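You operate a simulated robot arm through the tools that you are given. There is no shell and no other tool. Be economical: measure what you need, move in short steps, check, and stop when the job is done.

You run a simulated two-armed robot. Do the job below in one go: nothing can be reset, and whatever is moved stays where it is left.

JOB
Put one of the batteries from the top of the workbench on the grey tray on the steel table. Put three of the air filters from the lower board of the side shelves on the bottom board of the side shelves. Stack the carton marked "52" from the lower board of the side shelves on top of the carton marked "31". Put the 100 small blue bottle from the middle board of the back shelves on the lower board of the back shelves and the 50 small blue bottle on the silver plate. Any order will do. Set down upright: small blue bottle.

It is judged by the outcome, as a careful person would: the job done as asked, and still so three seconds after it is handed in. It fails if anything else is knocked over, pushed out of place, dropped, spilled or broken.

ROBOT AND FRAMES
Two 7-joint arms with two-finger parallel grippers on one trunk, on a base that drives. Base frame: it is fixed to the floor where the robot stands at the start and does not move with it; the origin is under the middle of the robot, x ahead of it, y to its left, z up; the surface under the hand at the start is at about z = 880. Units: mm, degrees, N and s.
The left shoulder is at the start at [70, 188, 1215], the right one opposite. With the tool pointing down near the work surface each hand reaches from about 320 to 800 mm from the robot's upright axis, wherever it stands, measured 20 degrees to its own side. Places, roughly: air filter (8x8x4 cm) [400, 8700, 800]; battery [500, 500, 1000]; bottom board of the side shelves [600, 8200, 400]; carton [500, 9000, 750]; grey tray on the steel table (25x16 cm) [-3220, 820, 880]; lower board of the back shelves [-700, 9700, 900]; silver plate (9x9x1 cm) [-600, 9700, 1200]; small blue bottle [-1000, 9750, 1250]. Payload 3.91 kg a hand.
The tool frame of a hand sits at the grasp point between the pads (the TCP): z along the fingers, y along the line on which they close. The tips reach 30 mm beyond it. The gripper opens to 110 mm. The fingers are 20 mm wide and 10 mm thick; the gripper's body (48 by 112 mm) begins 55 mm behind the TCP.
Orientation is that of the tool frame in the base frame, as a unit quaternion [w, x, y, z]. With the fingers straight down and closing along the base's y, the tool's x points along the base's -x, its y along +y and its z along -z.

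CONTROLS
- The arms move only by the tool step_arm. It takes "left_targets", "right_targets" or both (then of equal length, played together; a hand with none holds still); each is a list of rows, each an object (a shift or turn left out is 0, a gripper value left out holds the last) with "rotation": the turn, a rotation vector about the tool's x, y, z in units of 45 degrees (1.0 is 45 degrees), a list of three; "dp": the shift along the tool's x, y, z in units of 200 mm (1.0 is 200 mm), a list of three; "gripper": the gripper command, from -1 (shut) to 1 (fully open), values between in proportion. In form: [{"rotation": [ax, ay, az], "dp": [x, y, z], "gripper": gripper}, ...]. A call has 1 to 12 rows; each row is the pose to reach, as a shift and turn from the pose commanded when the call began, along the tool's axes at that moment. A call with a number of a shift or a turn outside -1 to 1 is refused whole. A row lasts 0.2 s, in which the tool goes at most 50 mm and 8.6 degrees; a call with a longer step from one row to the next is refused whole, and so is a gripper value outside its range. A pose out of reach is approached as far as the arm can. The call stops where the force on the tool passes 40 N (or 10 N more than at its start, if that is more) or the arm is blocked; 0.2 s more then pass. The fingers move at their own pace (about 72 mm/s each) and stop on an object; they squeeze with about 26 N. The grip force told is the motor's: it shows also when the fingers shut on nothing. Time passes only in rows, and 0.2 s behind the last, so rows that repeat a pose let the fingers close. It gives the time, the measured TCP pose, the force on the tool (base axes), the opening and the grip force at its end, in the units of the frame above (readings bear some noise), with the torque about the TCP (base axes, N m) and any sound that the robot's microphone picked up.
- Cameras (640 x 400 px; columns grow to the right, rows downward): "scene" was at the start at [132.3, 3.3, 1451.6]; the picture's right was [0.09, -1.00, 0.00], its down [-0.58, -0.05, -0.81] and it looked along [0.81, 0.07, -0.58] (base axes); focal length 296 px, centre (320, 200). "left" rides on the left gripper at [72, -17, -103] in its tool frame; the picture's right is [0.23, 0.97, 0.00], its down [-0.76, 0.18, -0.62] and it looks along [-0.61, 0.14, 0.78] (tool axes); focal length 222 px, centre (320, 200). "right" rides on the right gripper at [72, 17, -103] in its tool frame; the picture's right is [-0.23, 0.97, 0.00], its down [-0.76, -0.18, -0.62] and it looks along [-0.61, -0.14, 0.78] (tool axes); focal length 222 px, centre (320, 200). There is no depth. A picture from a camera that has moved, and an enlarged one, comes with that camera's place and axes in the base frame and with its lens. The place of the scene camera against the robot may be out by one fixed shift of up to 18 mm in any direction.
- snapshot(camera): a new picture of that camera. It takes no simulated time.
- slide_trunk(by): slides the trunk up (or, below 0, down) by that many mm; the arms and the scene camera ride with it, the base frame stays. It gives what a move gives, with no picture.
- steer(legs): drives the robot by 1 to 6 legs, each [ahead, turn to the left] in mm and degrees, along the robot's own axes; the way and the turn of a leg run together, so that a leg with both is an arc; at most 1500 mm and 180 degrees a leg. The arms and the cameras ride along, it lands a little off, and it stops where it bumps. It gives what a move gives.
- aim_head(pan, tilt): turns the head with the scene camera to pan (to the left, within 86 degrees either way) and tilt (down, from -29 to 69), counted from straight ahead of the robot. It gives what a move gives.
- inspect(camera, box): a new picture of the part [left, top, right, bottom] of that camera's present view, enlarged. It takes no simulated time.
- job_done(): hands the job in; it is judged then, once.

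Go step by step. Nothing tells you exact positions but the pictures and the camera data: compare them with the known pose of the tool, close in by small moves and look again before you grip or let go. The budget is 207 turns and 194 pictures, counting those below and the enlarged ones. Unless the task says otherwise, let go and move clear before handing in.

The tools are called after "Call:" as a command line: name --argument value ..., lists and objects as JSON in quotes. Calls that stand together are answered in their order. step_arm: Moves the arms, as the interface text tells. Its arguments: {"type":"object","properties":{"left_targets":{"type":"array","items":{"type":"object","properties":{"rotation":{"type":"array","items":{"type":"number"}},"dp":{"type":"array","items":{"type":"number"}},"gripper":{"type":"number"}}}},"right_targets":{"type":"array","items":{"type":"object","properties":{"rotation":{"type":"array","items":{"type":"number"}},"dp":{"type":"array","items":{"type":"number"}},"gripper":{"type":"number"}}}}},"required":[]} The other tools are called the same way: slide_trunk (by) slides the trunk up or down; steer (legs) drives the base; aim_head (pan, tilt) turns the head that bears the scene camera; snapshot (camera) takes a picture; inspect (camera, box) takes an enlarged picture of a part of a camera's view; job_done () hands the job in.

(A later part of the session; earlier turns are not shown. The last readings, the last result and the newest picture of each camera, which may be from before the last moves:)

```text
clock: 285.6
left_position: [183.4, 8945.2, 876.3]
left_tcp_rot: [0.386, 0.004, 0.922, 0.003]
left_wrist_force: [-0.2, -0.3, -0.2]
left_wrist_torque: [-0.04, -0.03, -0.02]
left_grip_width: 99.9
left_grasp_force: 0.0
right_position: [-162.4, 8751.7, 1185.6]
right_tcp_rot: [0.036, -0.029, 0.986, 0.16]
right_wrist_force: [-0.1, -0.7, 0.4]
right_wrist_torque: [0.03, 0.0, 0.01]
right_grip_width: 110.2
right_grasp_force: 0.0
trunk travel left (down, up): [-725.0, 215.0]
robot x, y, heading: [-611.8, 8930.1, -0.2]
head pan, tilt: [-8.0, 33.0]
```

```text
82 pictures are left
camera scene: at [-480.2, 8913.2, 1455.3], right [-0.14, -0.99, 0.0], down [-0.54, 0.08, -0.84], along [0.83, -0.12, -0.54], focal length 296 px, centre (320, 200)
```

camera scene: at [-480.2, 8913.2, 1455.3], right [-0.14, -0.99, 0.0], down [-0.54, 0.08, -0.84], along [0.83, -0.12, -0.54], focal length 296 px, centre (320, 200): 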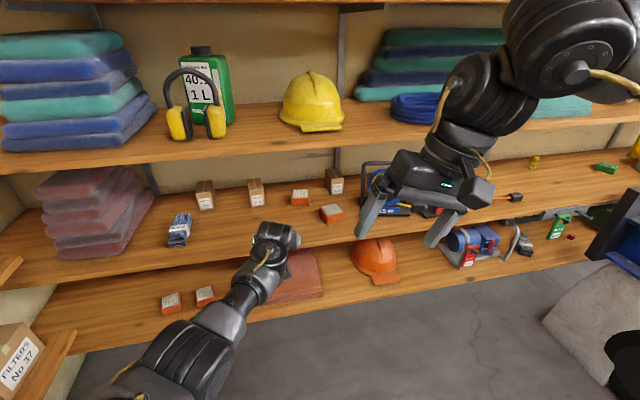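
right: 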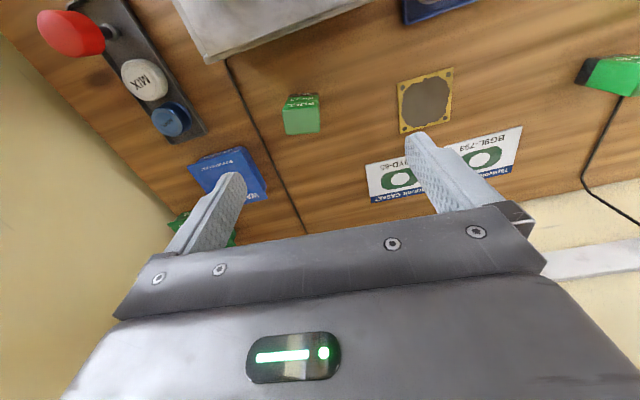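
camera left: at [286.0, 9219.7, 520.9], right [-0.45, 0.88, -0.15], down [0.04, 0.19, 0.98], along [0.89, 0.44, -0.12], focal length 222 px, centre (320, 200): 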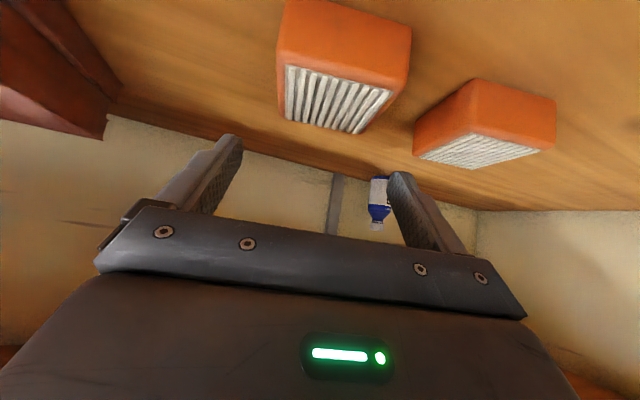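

Two filters are on the bottom board. For the third I'll take the rear one (F3, ≈(574, 8840)), nearly square to the shelf: lower the hand, turn right 6° and drive in partway.

Call:
step_arm --left_targets '[{"dp": [0.14, 0.03, 0.04], "gripper": 1}, {"dp": [0.28, 0.06, 0.08]}, {"dp": [0.41, 0.09, 0.13]}, {"dp": [0.41, 0.09, 0.13]}]'

Call:
steer --legs '[[0, -6], [260, 0]]'

Call:
snapshot --camera "left"

Call:
snapshot --camera "scene"

```text
clock: 286.6
left_position: [141.7, 8963.0, 798.9]
left_tcp_rot: [0.386, 0.004, 0.922, 0.003]
left_wrist_force: [-0.1, 0.3, 0.6]
left_wrist_torque: [-0.04, -0.02, 0.02]
left_grip_width: 109.8
left_grasp_force: 0.0
right_position: [-163.8, 8751.5, 1185.5]
right_tcp_rot: [0.035, -0.03, 0.986, 0.16]
right_wrist_force: [0.1, -0.1, 0.1]
right_wrist_torque: [-0.01, 0.0, 0.0]
right_grip_width: 110.0
right_grasp_force: 0.1
trunk travel left (down, up): [-725.0, 215.0]
robot x, y, heading: [-614.9, 8930.5, -0.4]
head pan, tilt: [-8.0, 33.0]
```

```text
clock: 289.0
left_position: [397.5, 8853.1, 799.9]
left_tcp_rot: [0.385, 0.054, 0.921, -0.018]
left_wrist_force: [0.2, 0.1, 1.0]
left_wrist_torque: [-0.01, 0.0, 0.05]
left_grip_width: 110.3
left_grasp_force: 0.0
right_position: [72.4, 8676.0, 1186.7]
right_tcp_rot: [0.044, 0.022, 0.986, 0.158]
right_wrist_force: [-0.2, -0.1, 0.2]
right_wrist_torque: [0.02, 0.0, 0.04]
right_grip_width: 110.1
right_grasp_force: 0.0
trunk travel left (down, up): [-725.0, 215.0]
robot x, y, heading: [-356.6, 8901.4, -6.6]
head pan, tilt: [-8.0, 33.0]
```

```text
81 pictures are left
camera left: at [271.9, 8850.9, 819.4], right [-0.05, 0.99, -0.15], down [0.11, 0.16, 0.98], along [0.99, 0.03, -0.12], focal length 222 px, centre (320, 200)
```

left: 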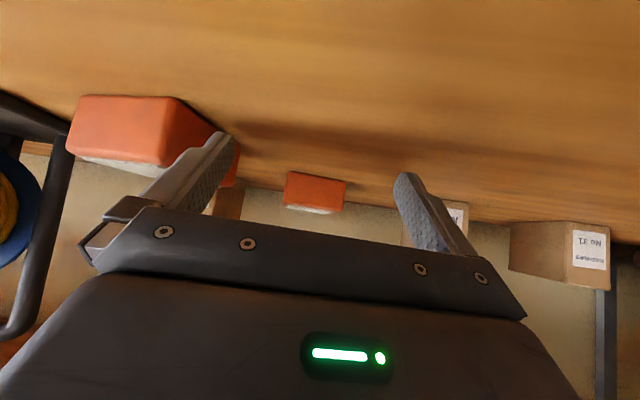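

```text
80 pictures are left
camera scene: at [-225.1, 8869.5, 1455.4], right [-0.25, -0.97, 0.0], down [-0.53, 0.14, -0.84], along [0.81, -0.21, -0.54], focal length 296 px, centre (320, 200)
```

scene: 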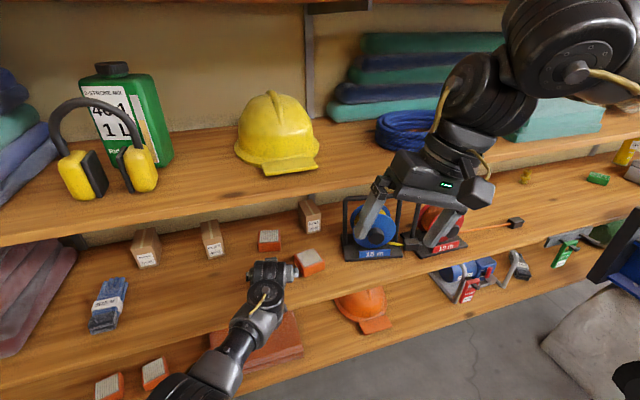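

F3 is ahead; a shift of 15 mm left centres it and clears F4. Then drive 105 mm in.

Call:
step_arm --left_targets '[{"dp": [0, 0.075, 0]}, {"dp": [0, 0.075, 0]}]'

Call:
steer --legs '[[105, 0]]'

Call:
snapshot --camera "left"

```text
clock: 289.6
left_position: [400.1, 8867.1, 798.9]
left_tcp_rot: [0.385, 0.054, 0.921, -0.018]
left_wrist_force: [0.1, -0.3, -0.6]
left_wrist_torque: [-0.01, 0.0, 0.01]
left_grip_width: 110.2
left_grasp_force: 0.0
right_position: [73.2, 8674.0, 1185.8]
right_tcp_rot: [0.042, 0.023, 0.986, 0.158]
right_wrist_force: [0.0, 0.3, 0.0]
right_wrist_torque: [-0.02, 0.01, 0.01]
right_grip_width: 110.1
right_grasp_force: 0.0
trunk travel left (down, up): [-725.0, 215.0]
robot x, y, heading: [-358.2, 8900.8, -6.5]
head pan, tilt: [-8.0, 33.0]
```

```text
clock: 290.7
left_position: [500.3, 8855.2, 798.7]
left_tcp_rot: [0.386, 0.054, 0.921, -0.018]
left_wrist_force: [-0.4, 0.9, -0.5]
left_wrist_torque: [0.01, 0.0, -0.03]
left_grip_width: 109.9
left_grasp_force: 0.1
right_position: [172.0, 8663.4, 1186.7]
right_tcp_rot: [0.044, 0.024, 0.986, 0.158]
right_wrist_force: [0.2, -0.3, -0.5]
right_wrist_torque: [0.0, -0.02, 0.0]
right_grip_width: 110.0
right_grasp_force: 0.0
trunk travel left (down, up): [-725.0, 215.0]
robot x, y, heading: [-255.1, 8887.9, -6.7]
head pan, tilt: [-8.0, 33.0]
```

```text
79 pictures are left
camera left: at [373.9, 8853.1, 819.8], right [-0.05, 0.99, -0.15], down [0.11, 0.16, 0.98], along [0.99, 0.03, -0.12], focal length 222 px, centre (320, 200)
```

left: 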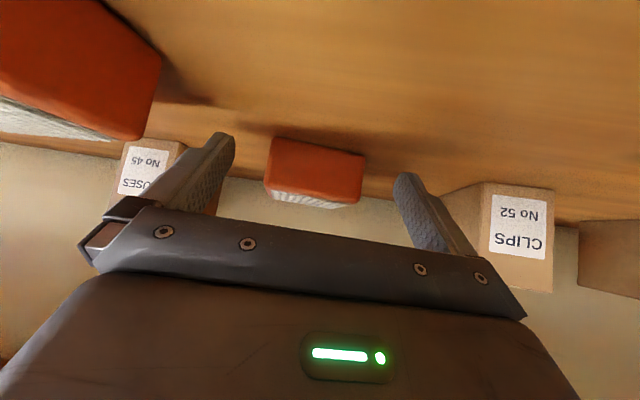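

Centred. Drive 45 mm more, then 35 mm by arm, and close.

Call:
steer --legs '[[45, 0]]'

Call:
step_arm --left_targets '[{"dp": [-0.062, 0, 0.062]}, {"dp": [-0.124, 0, 0.124]}, {"dp": [-0.124, 0, 0.124]}, {"dp": [-0.124, 0, 0.124], "gripper": -1}, {"dp": [-0.124, 0, 0.124]}, {"dp": [-0.124, 0, 0.124]}]'

Call:
snapshot --camera "left"

```text
clock: 291.6
left_position: [540.7, 8850.5, 805.5]
left_tcp_rot: [0.389, 0.054, 0.919, -0.018]
left_wrist_force: [-1.8, 0.4, 1.1]
left_wrist_torque: [-0.01, -0.01, -0.01]
left_grip_width: 109.7
left_grasp_force: 0.0
right_position: [209.0, 8659.1, 1190.9]
right_tcp_rot: [0.048, 0.023, 0.986, 0.159]
right_wrist_force: [-0.6, 0.1, 0.9]
right_wrist_torque: [-0.04, -0.03, -0.04]
right_grip_width: 109.9
right_grasp_force: 0.1
trunk travel left (down, up): [-725.0, 215.0]
robot x, y, heading: [-206.7, 8884.8, -6.9]
head pan, tilt: [-8.0, 33.0]
```

```text
clock: 293.0
left_position: [580.2, 8845.9, 799.4]
left_tcp_rot: [0.384, 0.054, 0.921, -0.018]
left_wrist_force: [0.0, -0.5, -0.4]
left_wrist_torque: [0.02, -0.02, 0.02]
left_grip_width: 73.6
left_grasp_force: 26.6
right_position: [218.4, 8658.3, 1186.4]
right_tcp_rot: [0.045, 0.024, 0.986, 0.158]
right_wrist_force: [0.7, -0.5, 0.2]
right_wrist_torque: [0.01, 0.03, -0.03]
right_grip_width: 109.9
right_grasp_force: 0.1
trunk travel left (down, up): [-725.0, 215.0]
robot x, y, heading: [-209.4, 8886.4, -6.4]
head pan, tilt: [-8.0, 33.0]
```

```text
78 pictures are left
camera left: at [454.4, 8844.0, 820.1], right [-0.05, 0.99, -0.15], down [0.11, 0.16, 0.98], along [0.99, 0.03, -0.12], focal length 222 px, centre (320, 200)
```

left: 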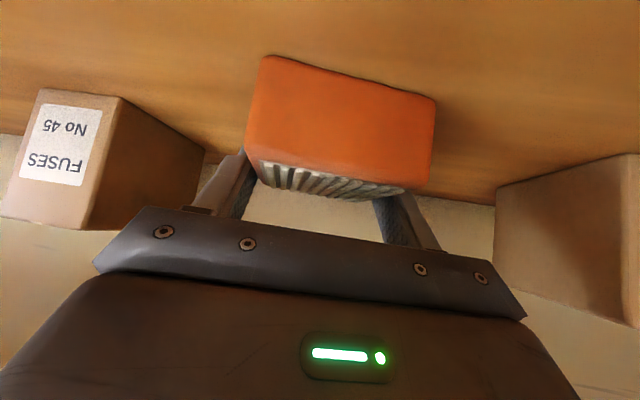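

F3 is held. Lift 50 mm, back out, lower the trunk, and aim for the gap between the cloth and the second filter.

Call:
step_arm --left_targets '[{"dp": [-0.06, 0, -0.06]}, {"dp": [-0.12, 0, -0.12]}, {"dp": [-0.177, 0, -0.177]}, {"dp": [-0.177, 0, -0.177]}]'

Call:
steer --legs '[[-385, 0]]'

Call:
slide_trunk --by -375

Call:
steer --legs '[[0, 16.8], [100, 0]]'

Call:
aim_head --pan 5 --tilt 38

Call:
snapshot --camera "scene"

Call:
snapshot --camera "left"

```text
clock: 294.0
left_position: [581.9, 8845.4, 849.6]
left_tcp_rot: [0.385, 0.054, 0.921, -0.018]
left_wrist_force: [-0.3, -0.5, -0.5]
left_wrist_torque: [0.02, 0.0, 0.01]
left_grip_width: 73.4
left_grasp_force: 26.3
right_position: [217.3, 8659.3, 1186.6]
right_tcp_rot: [0.045, 0.024, 0.986, 0.158]
right_wrist_force: [0.3, -0.2, 0.6]
right_wrist_torque: [0.0, -0.03, 0.0]
right_grip_width: 109.7
right_grasp_force: 0.2
trunk travel left (down, up): [-725.0, 215.0]
robot x, y, heading: [-212.0, 8884.8, -6.5]
head pan, tilt: [-8.0, 33.0]
```

```text
clock: 296.4
left_position: [209.8, 8889.6, 849.6]
left_tcp_rot: [0.385, 0.054, 0.921, -0.018]
left_wrist_force: [-0.1, 0.9, -0.2]
left_wrist_torque: [-0.03, 0.02, 0.01]
left_grip_width: 73.2
left_grasp_force: 25.6
right_position: [-153.7, 8701.5, 1185.6]
right_tcp_rot: [0.044, 0.023, 0.986, 0.159]
right_wrist_force: [1.2, -0.6, 0.2]
right_wrist_torque: [0.01, 0.0, 0.03]
right_grip_width: 109.8
right_grasp_force: 0.0
trunk travel left (down, up): [-725.0, 215.0]
robot x, y, heading: [-582.0, 8927.1, -6.4]
head pan, tilt: [-8.0, 33.0]
```

```text
clock: 300.0
left_position: [208.5, 8890.3, 474.8]
left_tcp_rot: [0.385, 0.054, 0.921, -0.018]
left_wrist_force: [0.3, 0.5, -1.0]
left_wrist_torque: [0.0, -0.02, -0.03]
left_grip_width: 73.4
left_grasp_force: 25.6
right_position: [-153.4, 8700.5, 810.9]
right_tcp_rot: [0.045, 0.023, 0.986, 0.158]
right_wrist_force: [-0.2, 0.0, 0.3]
right_wrist_torque: [0.0, 0.02, 0.01]
right_grip_width: 109.7
right_grasp_force: 0.0
trunk travel left (down, up): [-350.0, 590.0]
robot x, y, heading: [-580.3, 8926.1, -6.5]
head pan, tilt: [-8.0, 33.0]
```

```text
clock: 302.1
left_position: [281.8, 9138.7, 473.7]
left_tcp_rot: [0.383, -0.082, 0.919, 0.039]
left_wrist_force: [0.1, 0.8, -1.0]
left_wrist_torque: [0.02, 0.0, 0.01]
left_grip_width: 73.3
left_grasp_force: 25.8
right_position: [-11.1, 8854.2, 811.2]
right_tcp_rot: [0.021, -0.122, 0.979, 0.164]
right_wrist_force: [-0.7, 0.2, -0.6]
right_wrist_torque: [-0.02, 0.02, 0.02]
right_grip_width: 110.1
right_grasp_force: 0.1
trunk travel left (down, up): [-350.0, 590.0]
robot x, y, heading: [-486.1, 8942.8, 10.3]
head pan, tilt: [-8.0, 33.0]
```

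```text
clock: 302.9
left_position: [281.2, 9138.3, 474.2]
left_tcp_rot: [0.383, -0.082, 0.919, 0.039]
left_wrist_force: [0.0, 0.7, 0.7]
left_wrist_torque: [-0.02, 0.0, -0.01]
left_grip_width: 73.2
left_grasp_force: 25.6
right_position: [-11.6, 8853.6, 812.5]
right_tcp_rot: [0.02, -0.122, 0.979, 0.163]
right_wrist_force: [0.8, 0.4, -0.1]
right_wrist_torque: [-0.02, -0.03, -0.03]
right_grip_width: 109.9
right_grasp_force: 0.0
trunk travel left (down, up): [-350.0, 590.0]
robot x, y, heading: [-487.0, 8942.5, 10.1]
head pan, tilt: [5.0, 38.0]
```

```text
77 pictures are left
camera scene: at [-359.6, 8972.9, 1072.7], right [0.26, -0.96, 0.0], down [-0.59, -0.16, -0.79], along [0.76, 0.21, -0.62], focal length 296 px, centre (320, 200)
```

scene: 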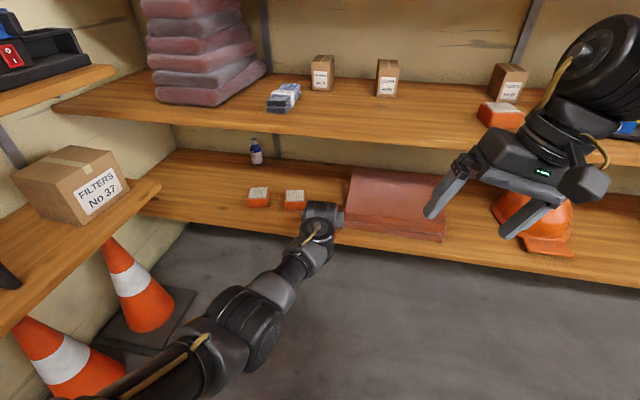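

```text
76 pictures are left
camera left: at [161.5, 9099.9, 494.3], right [-0.33, 0.93, -0.15], down [0.06, 0.18, 0.98], along [0.94, 0.32, -0.12], focal length 222 px, centre (320, 200)
```

left: 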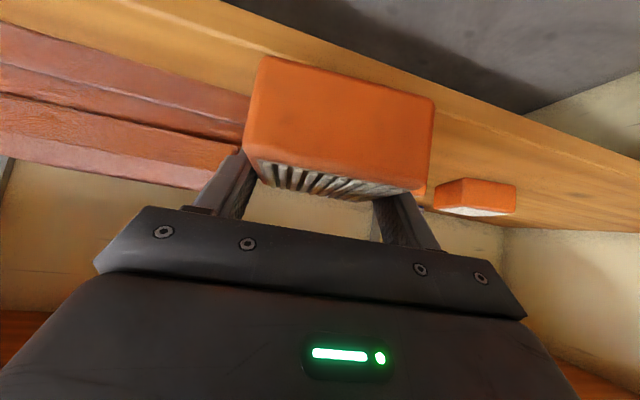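

The gap is 9096–9240; I'll aim for y≈9168. Shift 8 mm left, then drive 120 mm in.

Call:
step_arm --left_targets '[{"dp": [0, 0.04, 0]}, {"dp": [0, 0.04, 0]}]'

Call:
steer --legs '[[120, 0]]'

Call:
snapshot --camera "left"

Call:
snapshot --camera "scene"

```text
clock: 303.5
left_position: [280.4, 9147.1, 474.6]
left_tcp_rot: [0.384, -0.082, 0.919, 0.039]
left_wrist_force: [-0.6, -0.1, -1.1]
left_wrist_torque: [-0.01, -0.03, -0.02]
left_grip_width: 73.2
left_grasp_force: 25.7
right_position: [-11.9, 8853.4, 811.2]
right_tcp_rot: [0.021, -0.122, 0.979, 0.164]
right_wrist_force: [0.5, -0.1, 0.2]
right_wrist_torque: [-0.02, 0.03, 0.01]
right_grip_width: 109.8
right_grasp_force: 0.0
trunk travel left (down, up): [-350.0, 590.0]
robot x, y, heading: [-483.3, 8943.9, 10.2]
head pan, tilt: [5.0, 38.0]
```

```text
clock: 304.7
left_position: [398.2, 9168.7, 472.7]
left_tcp_rot: [0.383, -0.081, 0.919, 0.038]
left_wrist_force: [-1.0, -0.6, -1.1]
left_wrist_torque: [0.0, -0.05, 0.0]
left_grip_width: 73.5
left_grasp_force: 25.6
right_position: [106.3, 8876.2, 811.0]
right_tcp_rot: [0.022, -0.121, 0.979, 0.164]
right_wrist_force: [-0.1, 0.1, -0.3]
right_wrist_torque: [0.0, 0.02, 0.01]
right_grip_width: 110.1
right_grasp_force: 0.0
trunk travel left (down, up): [-350.0, 590.0]
robot x, y, heading: [-375.6, 8964.5, 10.2]
head pan, tilt: [5.0, 38.0]
```

```text
75 pictures are left
camera left: at [277.7, 9129.5, 493.3], right [-0.33, 0.93, -0.15], down [0.06, 0.18, 0.98], along [0.94, 0.32, -0.12], focal length 222 px, centre (320, 200)
```

left: 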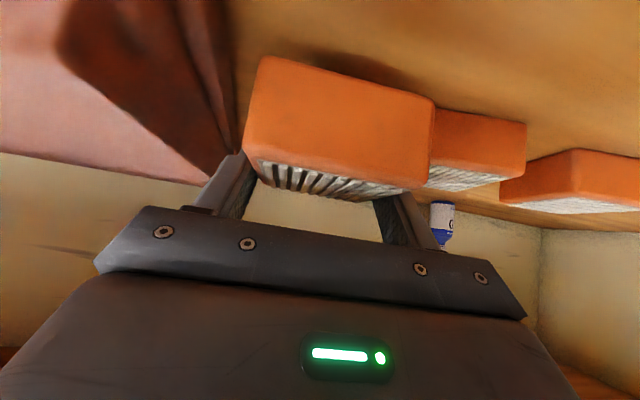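

```text
74 pictures are left
camera scene: at [-241.9, 8994.3, 1072.4], right [0.26, -0.96, 0.0], down [-0.59, -0.16, -0.79], along [0.76, 0.21, -0.62], focal length 296 px, centre (320, 200)
```

scene: 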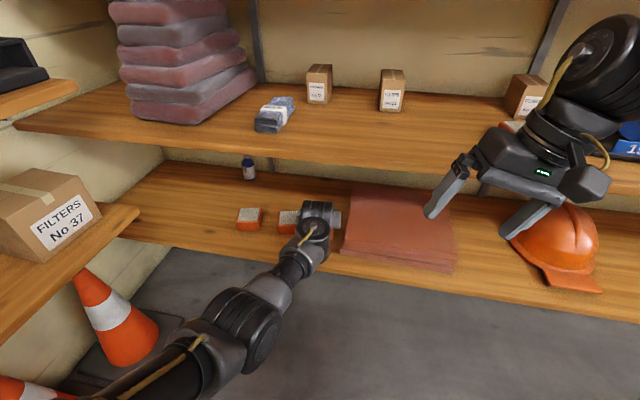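

Fits between cloth (edge ≈9110) and F2. Shift 4 mm left and lower.

Call:
step_arm --left_targets '[{"dp": [0, 0.02, 0]}, {"dp": [0.035, 0.02, 0.035]}, {"dp": [0.07, 0.02, 0.07]}, {"dp": [0.09, 0.02, 0.09]}, {"dp": [0.1, 0.02, 0.1]}, {"dp": [0.107, 0.02, 0.107]}, {"dp": [0.114, 0.02, 0.114]}, {"dp": [0.12, 0.02, 0.12]}, {"dp": [0.12, 0.02, 0.12]}]'

Call:
snapshot --camera "left"

```text
clock: 306.7
left_position: [397.3, 9173.0, 439.1]
left_tcp_rot: [0.384, -0.082, 0.919, 0.04]
left_wrist_force: [0.5, 0.1, -1.1]
left_wrist_torque: [-0.04, -0.04, 0.02]
left_grip_width: 72.9
left_grasp_force: 25.9
right_position: [105.8, 8873.6, 812.5]
right_tcp_rot: [0.02, -0.121, 0.979, 0.163]
right_wrist_force: [-0.3, 0.6, 0.6]
right_wrist_torque: [0.0, 0.02, -0.01]
right_grip_width: 110.3
right_grasp_force: 0.1
trunk travel left (down, up): [-350.0, 590.0]
robot x, y, heading: [-370.4, 8967.1, 10.4]
head pan, tilt: [5.0, 38.0]
```

```text
73 pictures are left
camera left: at [276.1, 9133.8, 460.2], right [-0.33, 0.93, -0.15], down [0.06, 0.18, 0.98], along [0.94, 0.32, -0.12], focal length 222 px, centre (320, 200)
```

left: 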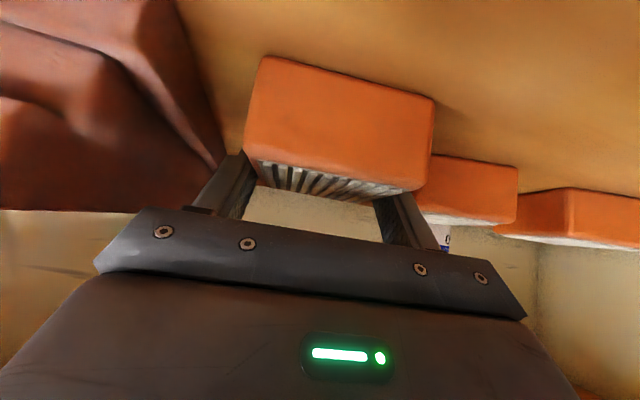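

Call:
step_arm --left_targets '[{"dp": [0.005, 0, 0.005]}, {"dp": [0.01, 0, 0.01]}, {"dp": [0.013, 0, 0.013]}, {"dp": [0.013, 0, 0.013]}]'

```text
clock: 307.7
left_position: [397.7, 9172.6, 440.4]
left_tcp_rot: [0.386, -0.082, 0.918, 0.038]
left_wrist_force: [-1.0, 3.2, 15.8]
left_wrist_torque: [-0.61, 0.38, -0.08]
left_grip_width: 73.4
left_grasp_force: 25.7
right_position: [103.6, 8875.0, 812.2]
right_tcp_rot: [0.022, -0.122, 0.979, 0.163]
right_wrist_force: [-0.3, 0.8, -0.1]
right_wrist_torque: [0.01, 0.01, -0.01]
right_grip_width: 110.0
right_grasp_force: 0.1
trunk travel left (down, up): [-350.0, 590.0]
robot x, y, heading: [-369.7, 8965.4, 10.0]
head pan, tilt: [5.0, 38.0]
```

Contact. Open just enough (86 mm) and lift straight off.

Call:
step_arm --left_targets '[{"dp": [-0.005, 0, -0.005]}, {"dp": [-0.005, 0, -0.005], "gripper": 0.45}, {"dp": [-0.005, 0, -0.005], "gripper": 0.55}, {"dp": [-0.005, 0, -0.005]}, {"dp": [-0.05, 0, -0.05]}, {"dp": [-0.12, 0, -0.12]}, {"dp": [-0.2, 0, -0.2]}, {"dp": [-0.2, 0, -0.2]}]'

Call:
snapshot --camera "left"

Call:
snapshot --camera "scene"

```text
clock: 309.5
left_position: [397.6, 9172.5, 492.2]
left_tcp_rot: [0.384, -0.082, 0.919, 0.038]
left_wrist_force: [-0.1, -0.4, 0.0]
left_wrist_torque: [-0.02, -0.05, 0.02]
left_grip_width: 85.4
left_grasp_force: 0.0
right_position: [105.5, 8875.3, 812.0]
right_tcp_rot: [0.021, -0.122, 0.979, 0.163]
right_wrist_force: [0.2, 1.1, 0.6]
right_wrist_torque: [0.01, 0.04, 0.0]
right_grip_width: 109.6
right_grasp_force: 0.0
trunk travel left (down, up): [-350.0, 590.0]
robot x, y, heading: [-367.6, 8965.2, 10.5]
head pan, tilt: [5.0, 38.0]
```

```text
72 pictures are left
camera left: at [277.1, 9133.4, 511.5], right [-0.33, 0.93, -0.15], down [0.06, 0.18, 0.98], along [0.94, 0.32, -0.12], focal length 222 px, centre (320, 200)
```

left: 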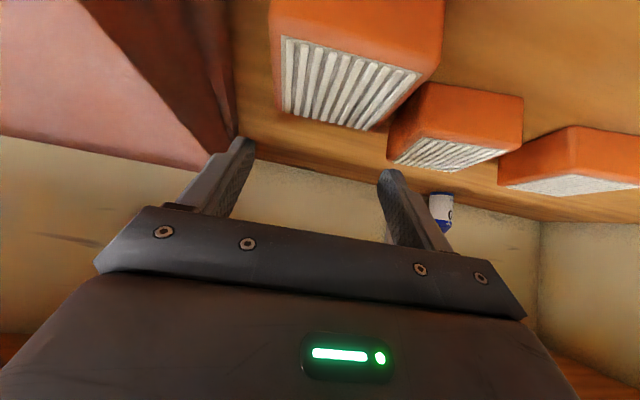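

```text
71 pictures are left
camera scene: at [-243.0, 8994.2, 1072.6], right [0.26, -0.96, 0.0], down [-0.59, -0.16, -0.79], along [0.76, 0.21, -0.62], focal length 296 px, centre (320, 200)
```

scene: 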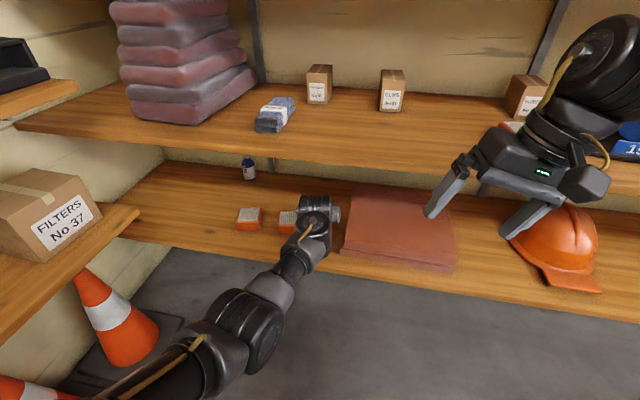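

All three filters are on the bottom board. Now the cartons: back out, raise the trunk partway, straighten to heading ~5°.

Call:
steer --legs '[[-200, 0]]'

Call:
slide_trunk --by 180

Call:
steer --legs '[[0, -5]]'

Call:
step_arm --left_targets '[{"dp": [-0.12, -0.09, -0.12], "rotation": [0, -0.11, 0], "gripper": 0.6}, {"dp": [-0.24, -0.18, -0.24], "rotation": [0, -0.22, 0]}, {"dp": [-0.36, -0.27, -0.36], "rotation": [0, -0.33, 0]}, {"dp": [-0.47, -0.36, -0.47], "rotation": [0, -0.444, 0]}, {"dp": [-0.55, -0.41, -0.55], "rotation": [0, -0.444, 0]}, {"dp": [-0.55, -0.41, -0.55], "rotation": [0, -0.444, 0]}]'

Call:
snapshot --camera "left"

Call:
snapshot --camera "scene"

```text
clock: 311.1
left_position: [204.3, 9139.5, 491.6]
left_tcp_rot: [0.384, -0.083, 0.919, 0.04]
left_wrist_force: [-0.4, -0.5, 0.9]
left_wrist_torque: [0.01, -0.01, -0.01]
left_grip_width: 85.2
left_grasp_force: 0.0
right_position: [-88.8, 8840.8, 811.0]
right_tcp_rot: [0.021, -0.123, 0.979, 0.163]
right_wrist_force: [-0.6, -0.5, 0.3]
right_wrist_torque: [-0.02, 0.0, 0.02]
right_grip_width: 110.2
right_grasp_force: 0.0
trunk travel left (down, up): [-350.0, 590.0]
robot x, y, heading: [-564.0, 8936.3, 10.7]
head pan, tilt: [5.0, 38.0]
```

```text
clock: 313.1
left_position: [204.8, 9139.9, 670.4]
left_tcp_rot: [0.383, -0.083, 0.919, 0.04]
left_wrist_force: [-0.1, 0.1, 0.6]
left_wrist_torque: [0.03, 0.01, -0.01]
left_grip_width: 85.2
left_grasp_force: 0.0
right_position: [-86.5, 8840.1, 990.7]
right_tcp_rot: [0.02, -0.123, 0.979, 0.164]
right_wrist_force: [-0.3, 0.6, -0.4]
right_wrist_torque: [0.02, 0.03, 0.02]
right_grip_width: 109.7
right_grasp_force: 0.0
trunk travel left (down, up): [-530.0, 410.0]
robot x, y, heading: [-563.8, 8930.5, 10.5]
head pan, tilt: [5.0, 38.0]
```

```text
clock: 314.0
left_position: [218.2, 9067.2, 672.5]
left_tcp_rot: [0.385, -0.041, 0.922, 0.023]
left_wrist_force: [-0.9, -1.0, -0.2]
left_wrist_torque: [0.05, -0.01, 0.02]
left_grip_width: 85.3
left_grasp_force: 0.1
right_position: [-97.1, 8797.2, 991.0]
right_tcp_rot: [0.028, -0.079, 0.983, 0.162]
right_wrist_force: [-0.6, -0.3, -0.1]
right_wrist_torque: [0.03, -0.02, 0.01]
right_grip_width: 109.9
right_grasp_force: 0.1
trunk travel left (down, up): [-530.0, 410.0]
robot x, y, heading: [-560.9, 8934.2, 5.5]
head pan, tilt: [5.0, 38.0]
```

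```text
clock: 315.6
left_position: [232.6, 9014.2, 822.0]
left_tcp_rot: [0.54, -0.042, 0.84, 0.048]
left_wrist_force: [0.5, 0.4, -1.1]
left_wrist_torque: [0.03, 0.01, 0.0]
left_grip_width: 87.9
left_grasp_force: 0.0
right_position: [-97.1, 8799.7, 992.3]
right_tcp_rot: [0.027, -0.08, 0.983, 0.162]
right_wrist_force: [-1.2, -0.1, 0.5]
right_wrist_torque: [0.0, 0.0, 0.03]
right_grip_width: 110.0
right_grasp_force: 0.1
trunk travel left (down, up): [-530.0, 410.0]
robot x, y, heading: [-563.1, 8929.7, 5.7]
head pan, tilt: [5.0, 38.0]
stopped in row 6 (left hand): the arm was blocked; the commanded pose is now the measured one
```

```text
70 pictures are left
camera left: at [111.4, 8983.2, 797.1], right [-0.21, 0.96, -0.17], down [-0.27, 0.11, 0.96], along [0.94, 0.25, 0.23], focal length 222 px, centre (320, 200)
```

left: 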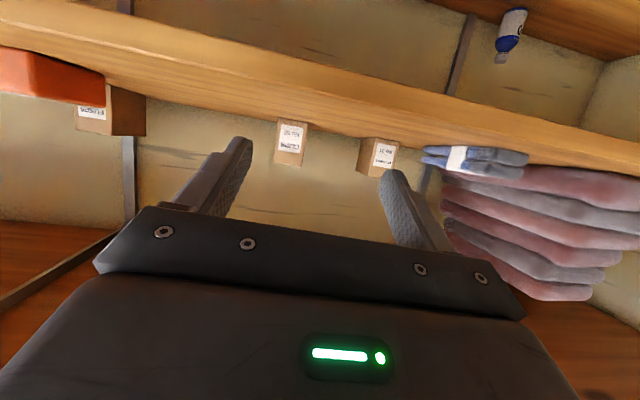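

```text
69 pictures are left
camera scene: at [-433.5, 8947.3, 1252.7], right [0.18, -0.98, 0.0], down [-0.61, -0.11, -0.79], along [0.77, 0.14, -0.62], focal length 296 px, centre (320, 200)
```

scene: 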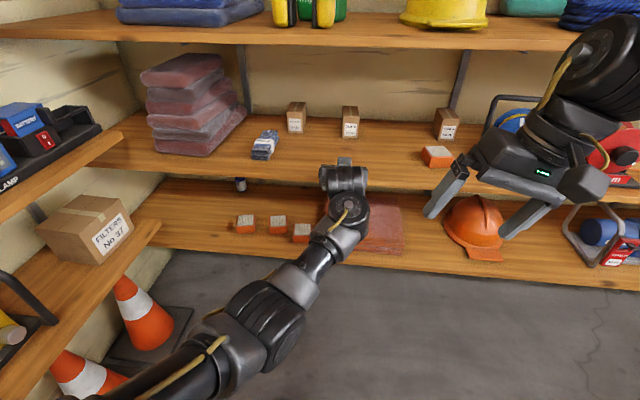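

The hand is at its reach limit but posed well (≈25° tilt). I'll pull it back 40 mm, turn right 1.3° to line up with carton 52, and drive in 260 mm.

Call:
step_arm --left_targets '[{"dp": [0.056, 0, -0.192]}, {"dp": [0.056, 0, -0.192]}]'

Call:
steer --legs '[[0, -1.4], [240, 0]]'

Call:
snapshot --camera "left"

Call:
snapshot --camera "scene"

```text
clock: 316.2
left_position: [199.6, 9022.8, 836.7]
left_tcp_rot: [0.545, -0.047, 0.835, 0.057]
left_wrist_force: [0.1, -0.3, -0.2]
left_wrist_torque: [0.0, -0.03, -0.01]
left_grip_width: 88.0
left_grasp_force: 0.0
right_position: [-97.3, 8798.5, 990.5]
right_tcp_rot: [0.027, -0.08, 0.983, 0.162]
right_wrist_force: [0.2, 0.3, -0.1]
right_wrist_torque: [0.01, 0.0, -0.03]
right_grip_width: 109.9
right_grasp_force: 0.1
trunk travel left (down, up): [-530.0, 410.0]
robot x, y, heading: [-562.1, 8933.4, 5.5]
head pan, tilt: [5.0, 38.0]
```

```text
clock: 318.3
left_position: [434.7, 9020.0, 827.8]
left_tcp_rot: [0.542, -0.033, 0.838, 0.051]
left_wrist_force: [-0.2, 0.5, -0.3]
left_wrist_torque: [0.01, 0.0, 0.0]
left_grip_width: 88.3
left_grasp_force: 0.0
right_position: [134.1, 8804.0, 991.1]
right_tcp_rot: [0.03, -0.068, 0.984, 0.162]
right_wrist_force: [0.5, 0.4, 0.1]
right_wrist_torque: [0.01, 0.01, 0.04]
right_grip_width: 110.0
right_grasp_force: 0.0
trunk travel left (down, up): [-530.0, 410.0]
robot x, y, heading: [-327.7, 8947.3, 4.1]
head pan, tilt: [5.0, 38.0]
```

```text
68 pictures are left
camera left: at [312.1, 8991.8, 802.8], right [-0.2, 0.97, -0.16], down [-0.27, 0.1, 0.96], along [0.94, 0.24, 0.24], focal length 222 px, centre (320, 200)
```

left: 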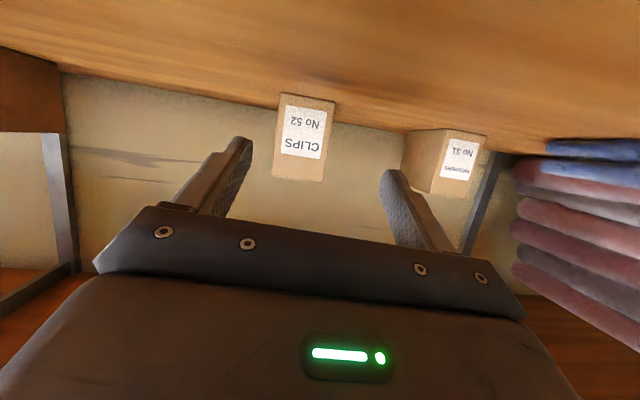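

```text
67 pictures are left
camera scene: at [-197.6, 8960.3, 1252.5], right [0.16, -0.99, 0.0], down [-0.61, -0.1, -0.79], along [0.78, 0.12, -0.62], focal length 296 px, centre (320, 200)
```

scene: 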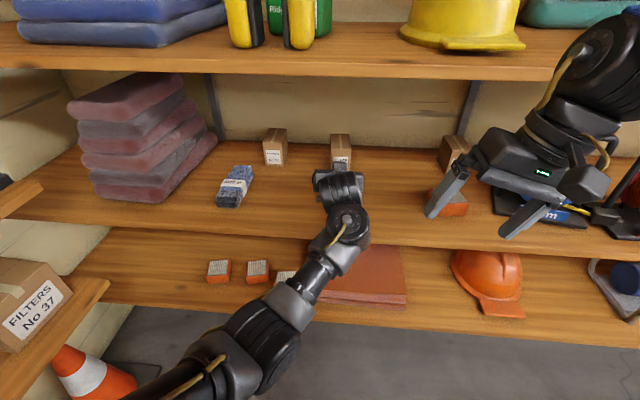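

Lined up on carton 52. Drive 110 mm, and check once more.

Call:
steer --legs '[[105, 0]]'

Call:
snapshot --camera "left"

```text
clock: 319.5
left_position: [540.8, 9026.9, 828.4]
left_tcp_rot: [0.542, -0.032, 0.838, 0.052]
left_wrist_force: [0.4, -0.1, -0.3]
left_wrist_torque: [-0.01, 0.0, 0.03]
left_grip_width: 88.2
left_grasp_force: 0.1
right_position: [240.5, 8809.2, 989.8]
right_tcp_rot: [0.03, -0.065, 0.984, 0.162]
right_wrist_force: [0.3, -0.1, 0.1]
right_wrist_torque: [0.01, 0.02, 0.04]
right_grip_width: 109.9
right_grasp_force: 0.0
trunk travel left (down, up): [-530.0, 410.0]
robot x, y, heading: [-222.7, 8958.9, 3.8]
head pan, tilt: [5.0, 38.0]
```

```text
66 pictures are left
camera left: at [418.8, 8998.7, 802.4], right [-0.2, 0.97, -0.16], down [-0.27, 0.1, 0.96], along [0.94, 0.24, 0.24], focal length 222 px, centre (320, 200)
```

left: 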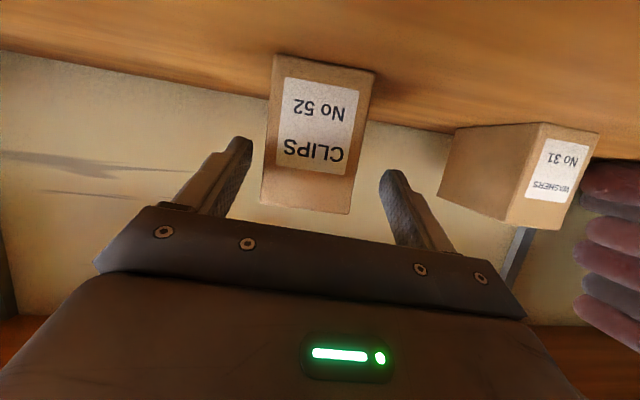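

Centred between the fingers. Advance 41 mm and close.

Call:
step_arm --left_targets '[{"dp": [-0.042, -0.006, 0.093]}, {"dp": [-0.084, -0.0125, 0.187]}, {"dp": [-0.084, -0.0125, 0.187]}, {"dp": [-0.084, -0.0125, 0.187], "gripper": -1}, {"dp": [-0.084, -0.0125, 0.187]}, {"dp": [-0.084, -0.0125, 0.187]}, {"dp": [-0.084, -0.0125, 0.187]}]'

Call:
snapshot --camera "left"

Call:
snapshot --camera "scene"

```text
clock: 321.1
left_position: [582.2, 9031.2, 830.3]
left_tcp_rot: [0.543, -0.033, 0.838, 0.054]
left_wrist_force: [-0.7, 0.7, -0.4]
left_wrist_torque: [-0.07, -0.1, 0.0]
left_grip_width: 58.9
left_grasp_force: 26.1
right_position: [238.5, 8808.7, 991.9]
right_tcp_rot: [0.03, -0.066, 0.984, 0.161]
right_wrist_force: [0.4, 0.3, -0.7]
right_wrist_torque: [-0.01, 0.02, 0.02]
right_grip_width: 109.8
right_grasp_force: 0.0
trunk travel left (down, up): [-530.0, 410.0]
robot x, y, heading: [-221.2, 8957.6, 3.5]
head pan, tilt: [5.0, 38.0]
```

```text
65 pictures are left
camera left: at [460.6, 9001.4, 803.9], right [-0.2, 0.97, -0.16], down [-0.27, 0.1, 0.96], along [0.94, 0.24, 0.25], focal length 222 px, centre (320, 200)
```

left: 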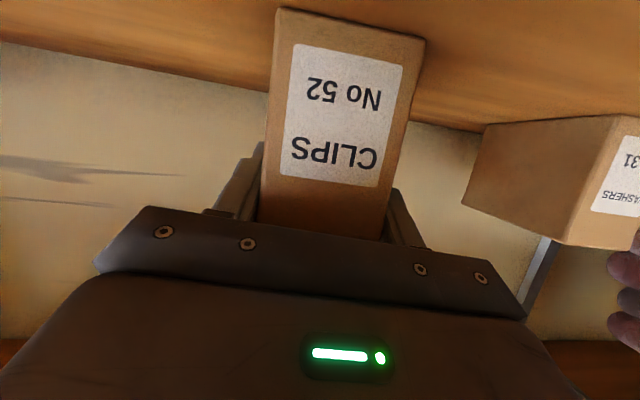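

```text
64 pictures are left
camera scene: at [-92.6, 8966.9, 1252.6], right [0.15, -0.99, 0.0], down [-0.61, -0.09, -0.79], along [0.78, 0.12, -0.62], focal length 296 px, centre (320, 200)
```

scene: 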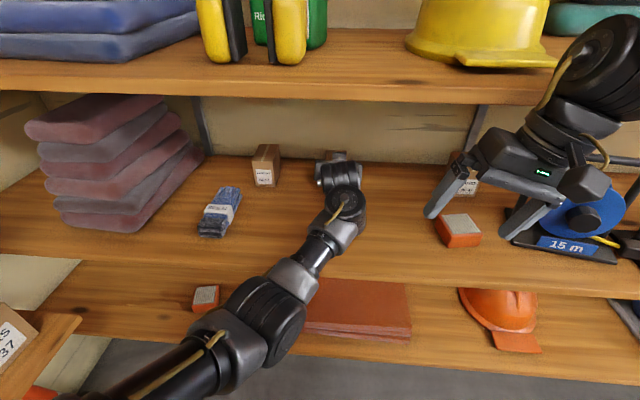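

Carton 52 is held. Before lifting I'll zoom on carton 31 to fix its position.

Call:
inspect --camera "scene" --box '[228, 135, 308, 195]'

Call:
slide_trunk --by 100

Call:
inspect --camera "scene" --box '[210, 150, 370, 270]'

Call:
snapshot --camera "left"

```text
6.67 times, centred on (268, 165) of scene
camera zoom: at [-92.6, 8966.9, 1252.6], right [0.15, -0.99, 0.0], down [-0.61, -0.09, -0.79], along [0.78, 0.12, -0.62], focal length 1971 px, centre (667, 433)
```

zoom: 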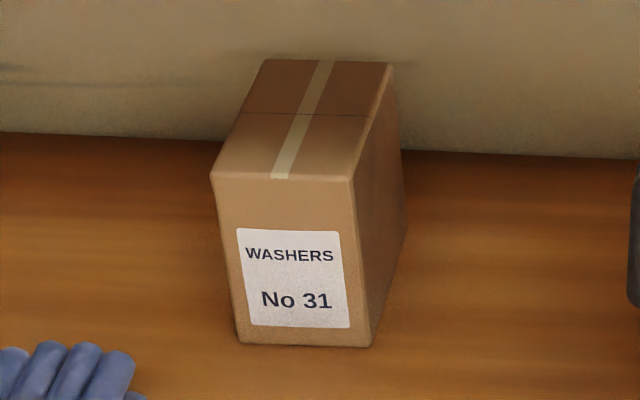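

```text
clock: 322.4
left_position: [583.1, 9030.3, 928.2]
left_tcp_rot: [0.542, -0.033, 0.838, 0.054]
left_wrist_force: [0.1, 0.2, -3.4]
left_wrist_torque: [-0.01, 0.02, 0.0]
left_grip_width: 59.0
left_grasp_force: 26.4
right_position: [240.2, 8810.3, 1089.7]
right_tcp_rot: [0.03, -0.066, 0.984, 0.162]
right_wrist_force: [-0.2, 0.7, 0.3]
right_wrist_torque: [0.03, -0.02, -0.01]
right_grip_width: 110.2
right_grasp_force: 0.0
trunk travel left (down, up): [-630.0, 310.0]
robot x, y, heading: [-224.8, 8950.5, 4.1]
head pan, tilt: [5.0, 38.0]
```

```text
3.33 times, centred on (290, 210) of scene
camera zoom: at [-91.5, 8966.9, 1352.5], right [0.15, -0.99, 0.0], down [-0.61, -0.09, -0.79], along [0.78, 0.12, -0.62], focal length 986 px, centre (420, 167)
```

zoom: 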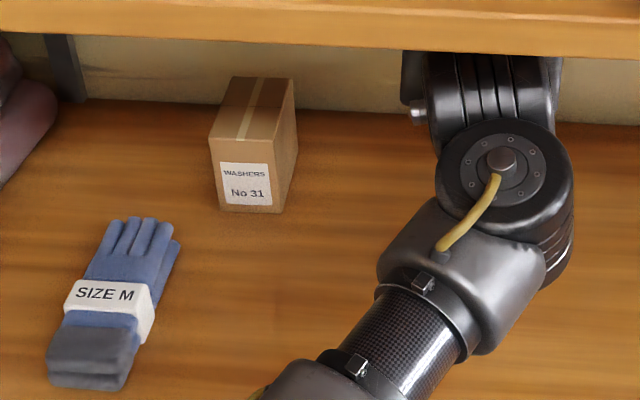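

```text
61 pictures are left
camera left: at [460.9, 9001.4, 902.1], right [-0.2, 0.97, -0.15], down [-0.27, 0.1, 0.96], along [0.94, 0.24, 0.24], focal length 222 px, centre (320, 200)
```

left: 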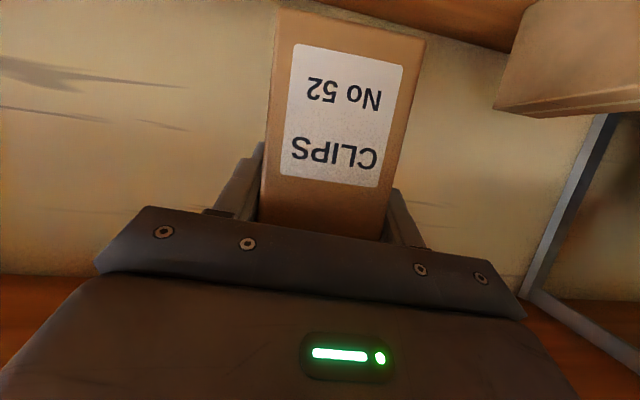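

Carton 31's top is centred at (610, 9230), z≈847, yaw ≈6°. The held carton's bottom is about 16 mm above that. I'll move 197 mm left over it and check.

Call:
step_arm --left_targets '[{"dp": [-0.02, 0.18, 0.015]}, {"dp": [-0.021, 0.37, 0.04]}, {"dp": [-0.021, 0.56, 0.07]}, {"dp": [-0.021, 0.75, 0.1]}, {"dp": [-0.021, 0.9, 0.12]}, {"dp": [-0.021, 0.9765, 0.13]}, {"dp": [-0.021, 0.9765, 0.13]}]'

Call:
inspect --camera "scene" --box '[190, 150, 350, 270]'

Call:
snapshot --camera "left"

```text
clock: 324.0
left_position: [586.2, 9226.6, 933.3]
left_tcp_rot: [0.542, -0.032, 0.838, 0.052]
left_wrist_force: [1.1, -0.6, -3.6]
left_wrist_torque: [-0.01, 0.06, -0.02]
left_grip_width: 58.7
left_grasp_force: 26.2
right_position: [240.4, 8809.2, 1090.7]
right_tcp_rot: [0.03, -0.066, 0.984, 0.162]
right_wrist_force: [0.0, -0.6, -0.1]
right_wrist_torque: [0.01, -0.01, 0.05]
right_grip_width: 110.0
right_grasp_force: 0.0
trunk travel left (down, up): [-630.0, 310.0]
robot x, y, heading: [-223.6, 8954.1, 3.9]
head pan, tilt: [5.0, 38.0]
```

```text
3.33 times, centred on (270, 210) of scene
camera zoom: at [-91.9, 8967.0, 1352.6], right [0.15, -0.99, 0.0], down [-0.61, -0.09, -0.79], along [0.78, 0.12, -0.62], focal length 986 px, centre (487, 167)
```

zoom: 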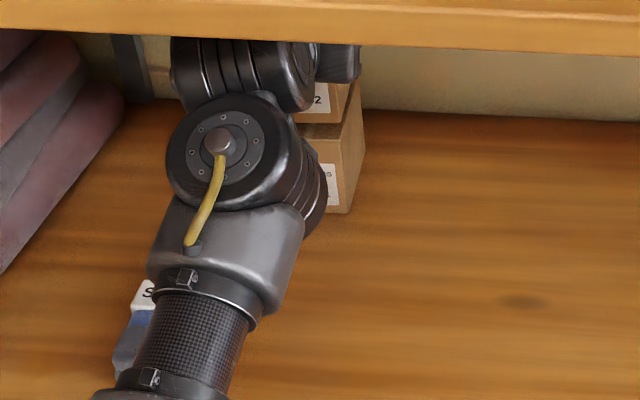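

```text
59 pictures are left
camera left: at [463.3, 9197.7, 907.4], right [-0.2, 0.97, -0.16], down [-0.27, 0.1, 0.96], along [0.94, 0.24, 0.24], focal length 222 px, centre (320, 200)
```

left: 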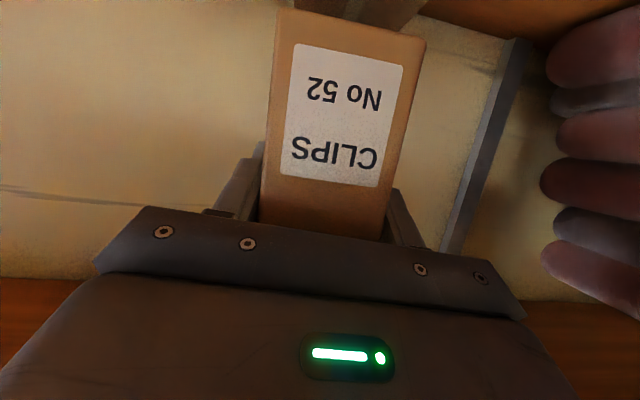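

Call:
inspect --camera "left" --box '[240, 0, 460, 100]'

Call:
inspect --camera "scene" --box '[250, 155, 306, 220]'

```text
2.91 times, centred on (350, 50) of left
camera zoom: at [463.3, 9197.7, 907.4], right [-0.2, 0.97, -0.16], down [-0.27, 0.1, 0.96], along [0.94, 0.24, 0.24], focal length 646 px, centre (233, 636)
```

zoom: 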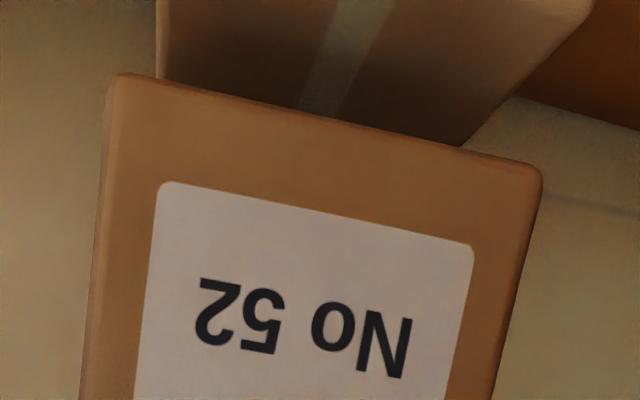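

```text
6.15 times, centred on (278, 188) of scene
camera zoom: at [-91.9, 8967.0, 1352.6], right [0.15, -0.99, 0.0], down [-0.61, -0.09, -0.79], along [0.78, 0.12, -0.62], focal length 1820 px, centre (578, 277)
```

zoom: 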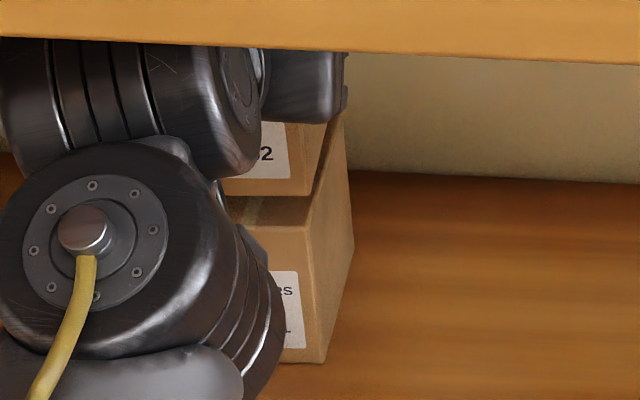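

Alignment is within about 2 mm: the tape of carton 31 is right under carton 52's middle. I'll lower 15 mm first.

Call:
step_arm --left_targets '[{"dp": [0.023, 0.008, 0.01]}, {"dp": [0.046, 0.008, 0.02]}, {"dp": [0.068, 0.006, 0.031]}, {"dp": [0.068, 0.006, 0.031]}]'

Call:
inspect --camera "left" --box '[240, 0, 460, 100]'

Call:
inspect --camera "scene" --box '[250, 155, 306, 220]'

```text
clock: 325.0
left_position: [585.4, 9228.5, 918.0]
left_tcp_rot: [0.542, -0.033, 0.838, 0.053]
left_wrist_force: [-0.1, -0.1, -3.8]
left_wrist_torque: [0.01, 0.03, 0.0]
left_grip_width: 59.0
left_grasp_force: 25.9
right_position: [239.1, 8809.9, 1092.1]
right_tcp_rot: [0.029, -0.065, 0.984, 0.163]
right_wrist_force: [-0.2, 1.1, 0.4]
right_wrist_torque: [0.0, -0.01, 0.03]
right_grip_width: 110.0
right_grasp_force: 0.1
trunk travel left (down, up): [-630.0, 310.0]
robot x, y, heading: [-220.2, 8953.5, 3.7]
head pan, tilt: [5.0, 38.0]
```

```text
2.91 times, centred on (350, 50) of left
camera zoom: at [463.3, 9198.7, 892.3], right [-0.2, 0.97, -0.16], down [-0.27, 0.1, 0.96], along [0.94, 0.24, 0.24], focal length 646 px, centre (233, 636)
```

zoom: 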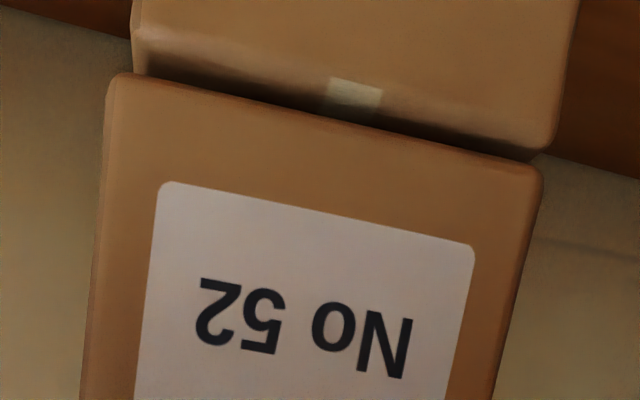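

```text
6.15 times, centred on (278, 188) of scene
camera zoom: at [-91.9, 8967.2, 1352.6], right [0.15, -0.99, 0.0], down [-0.61, -0.09, -0.79], along [0.78, 0.12, -0.62], focal length 1820 px, centre (578, 277)
```

zoom: 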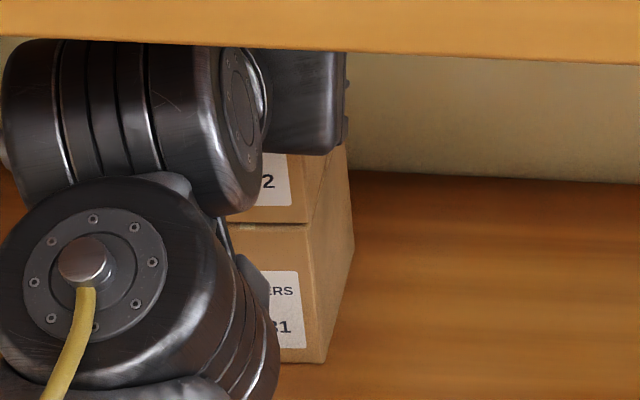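

Nearly touching and aligned; nudge 2 mm left and lower in 1 mm steps.

Call:
step_arm --left_targets '[{"dp": [0, 0.01, 0]}, {"dp": [0.0046, 0.01, 0.002]}, {"dp": [0.0091, 0.01, 0.004]}, {"dp": [0.0137, 0.01, 0.006]}, {"dp": [0.0182, 0.01, 0.008]}, {"dp": [0.0182, 0.01, 0.008]}]'

```text
clock: 326.4
left_position: [586.2, 9230.5, 915.9]
left_tcp_rot: [0.544, -0.033, 0.837, 0.053]
left_wrist_force: [0.4, 2.4, 0.5]
left_wrist_torque: [-0.02, -0.27, 0.09]
left_grip_width: 58.8
left_grasp_force: 25.8
right_position: [238.6, 8809.4, 1091.1]
right_tcp_rot: [0.03, -0.066, 0.984, 0.162]
right_wrist_force: [0.1, -0.7, -0.6]
right_wrist_torque: [0.01, -0.03, -0.01]
right_grip_width: 109.9
right_grasp_force: 0.1
trunk travel left (down, up): [-630.0, 310.0]
robot x, y, heading: [-224.6, 8953.2, 3.7]
head pan, tilt: [5.0, 38.0]
```

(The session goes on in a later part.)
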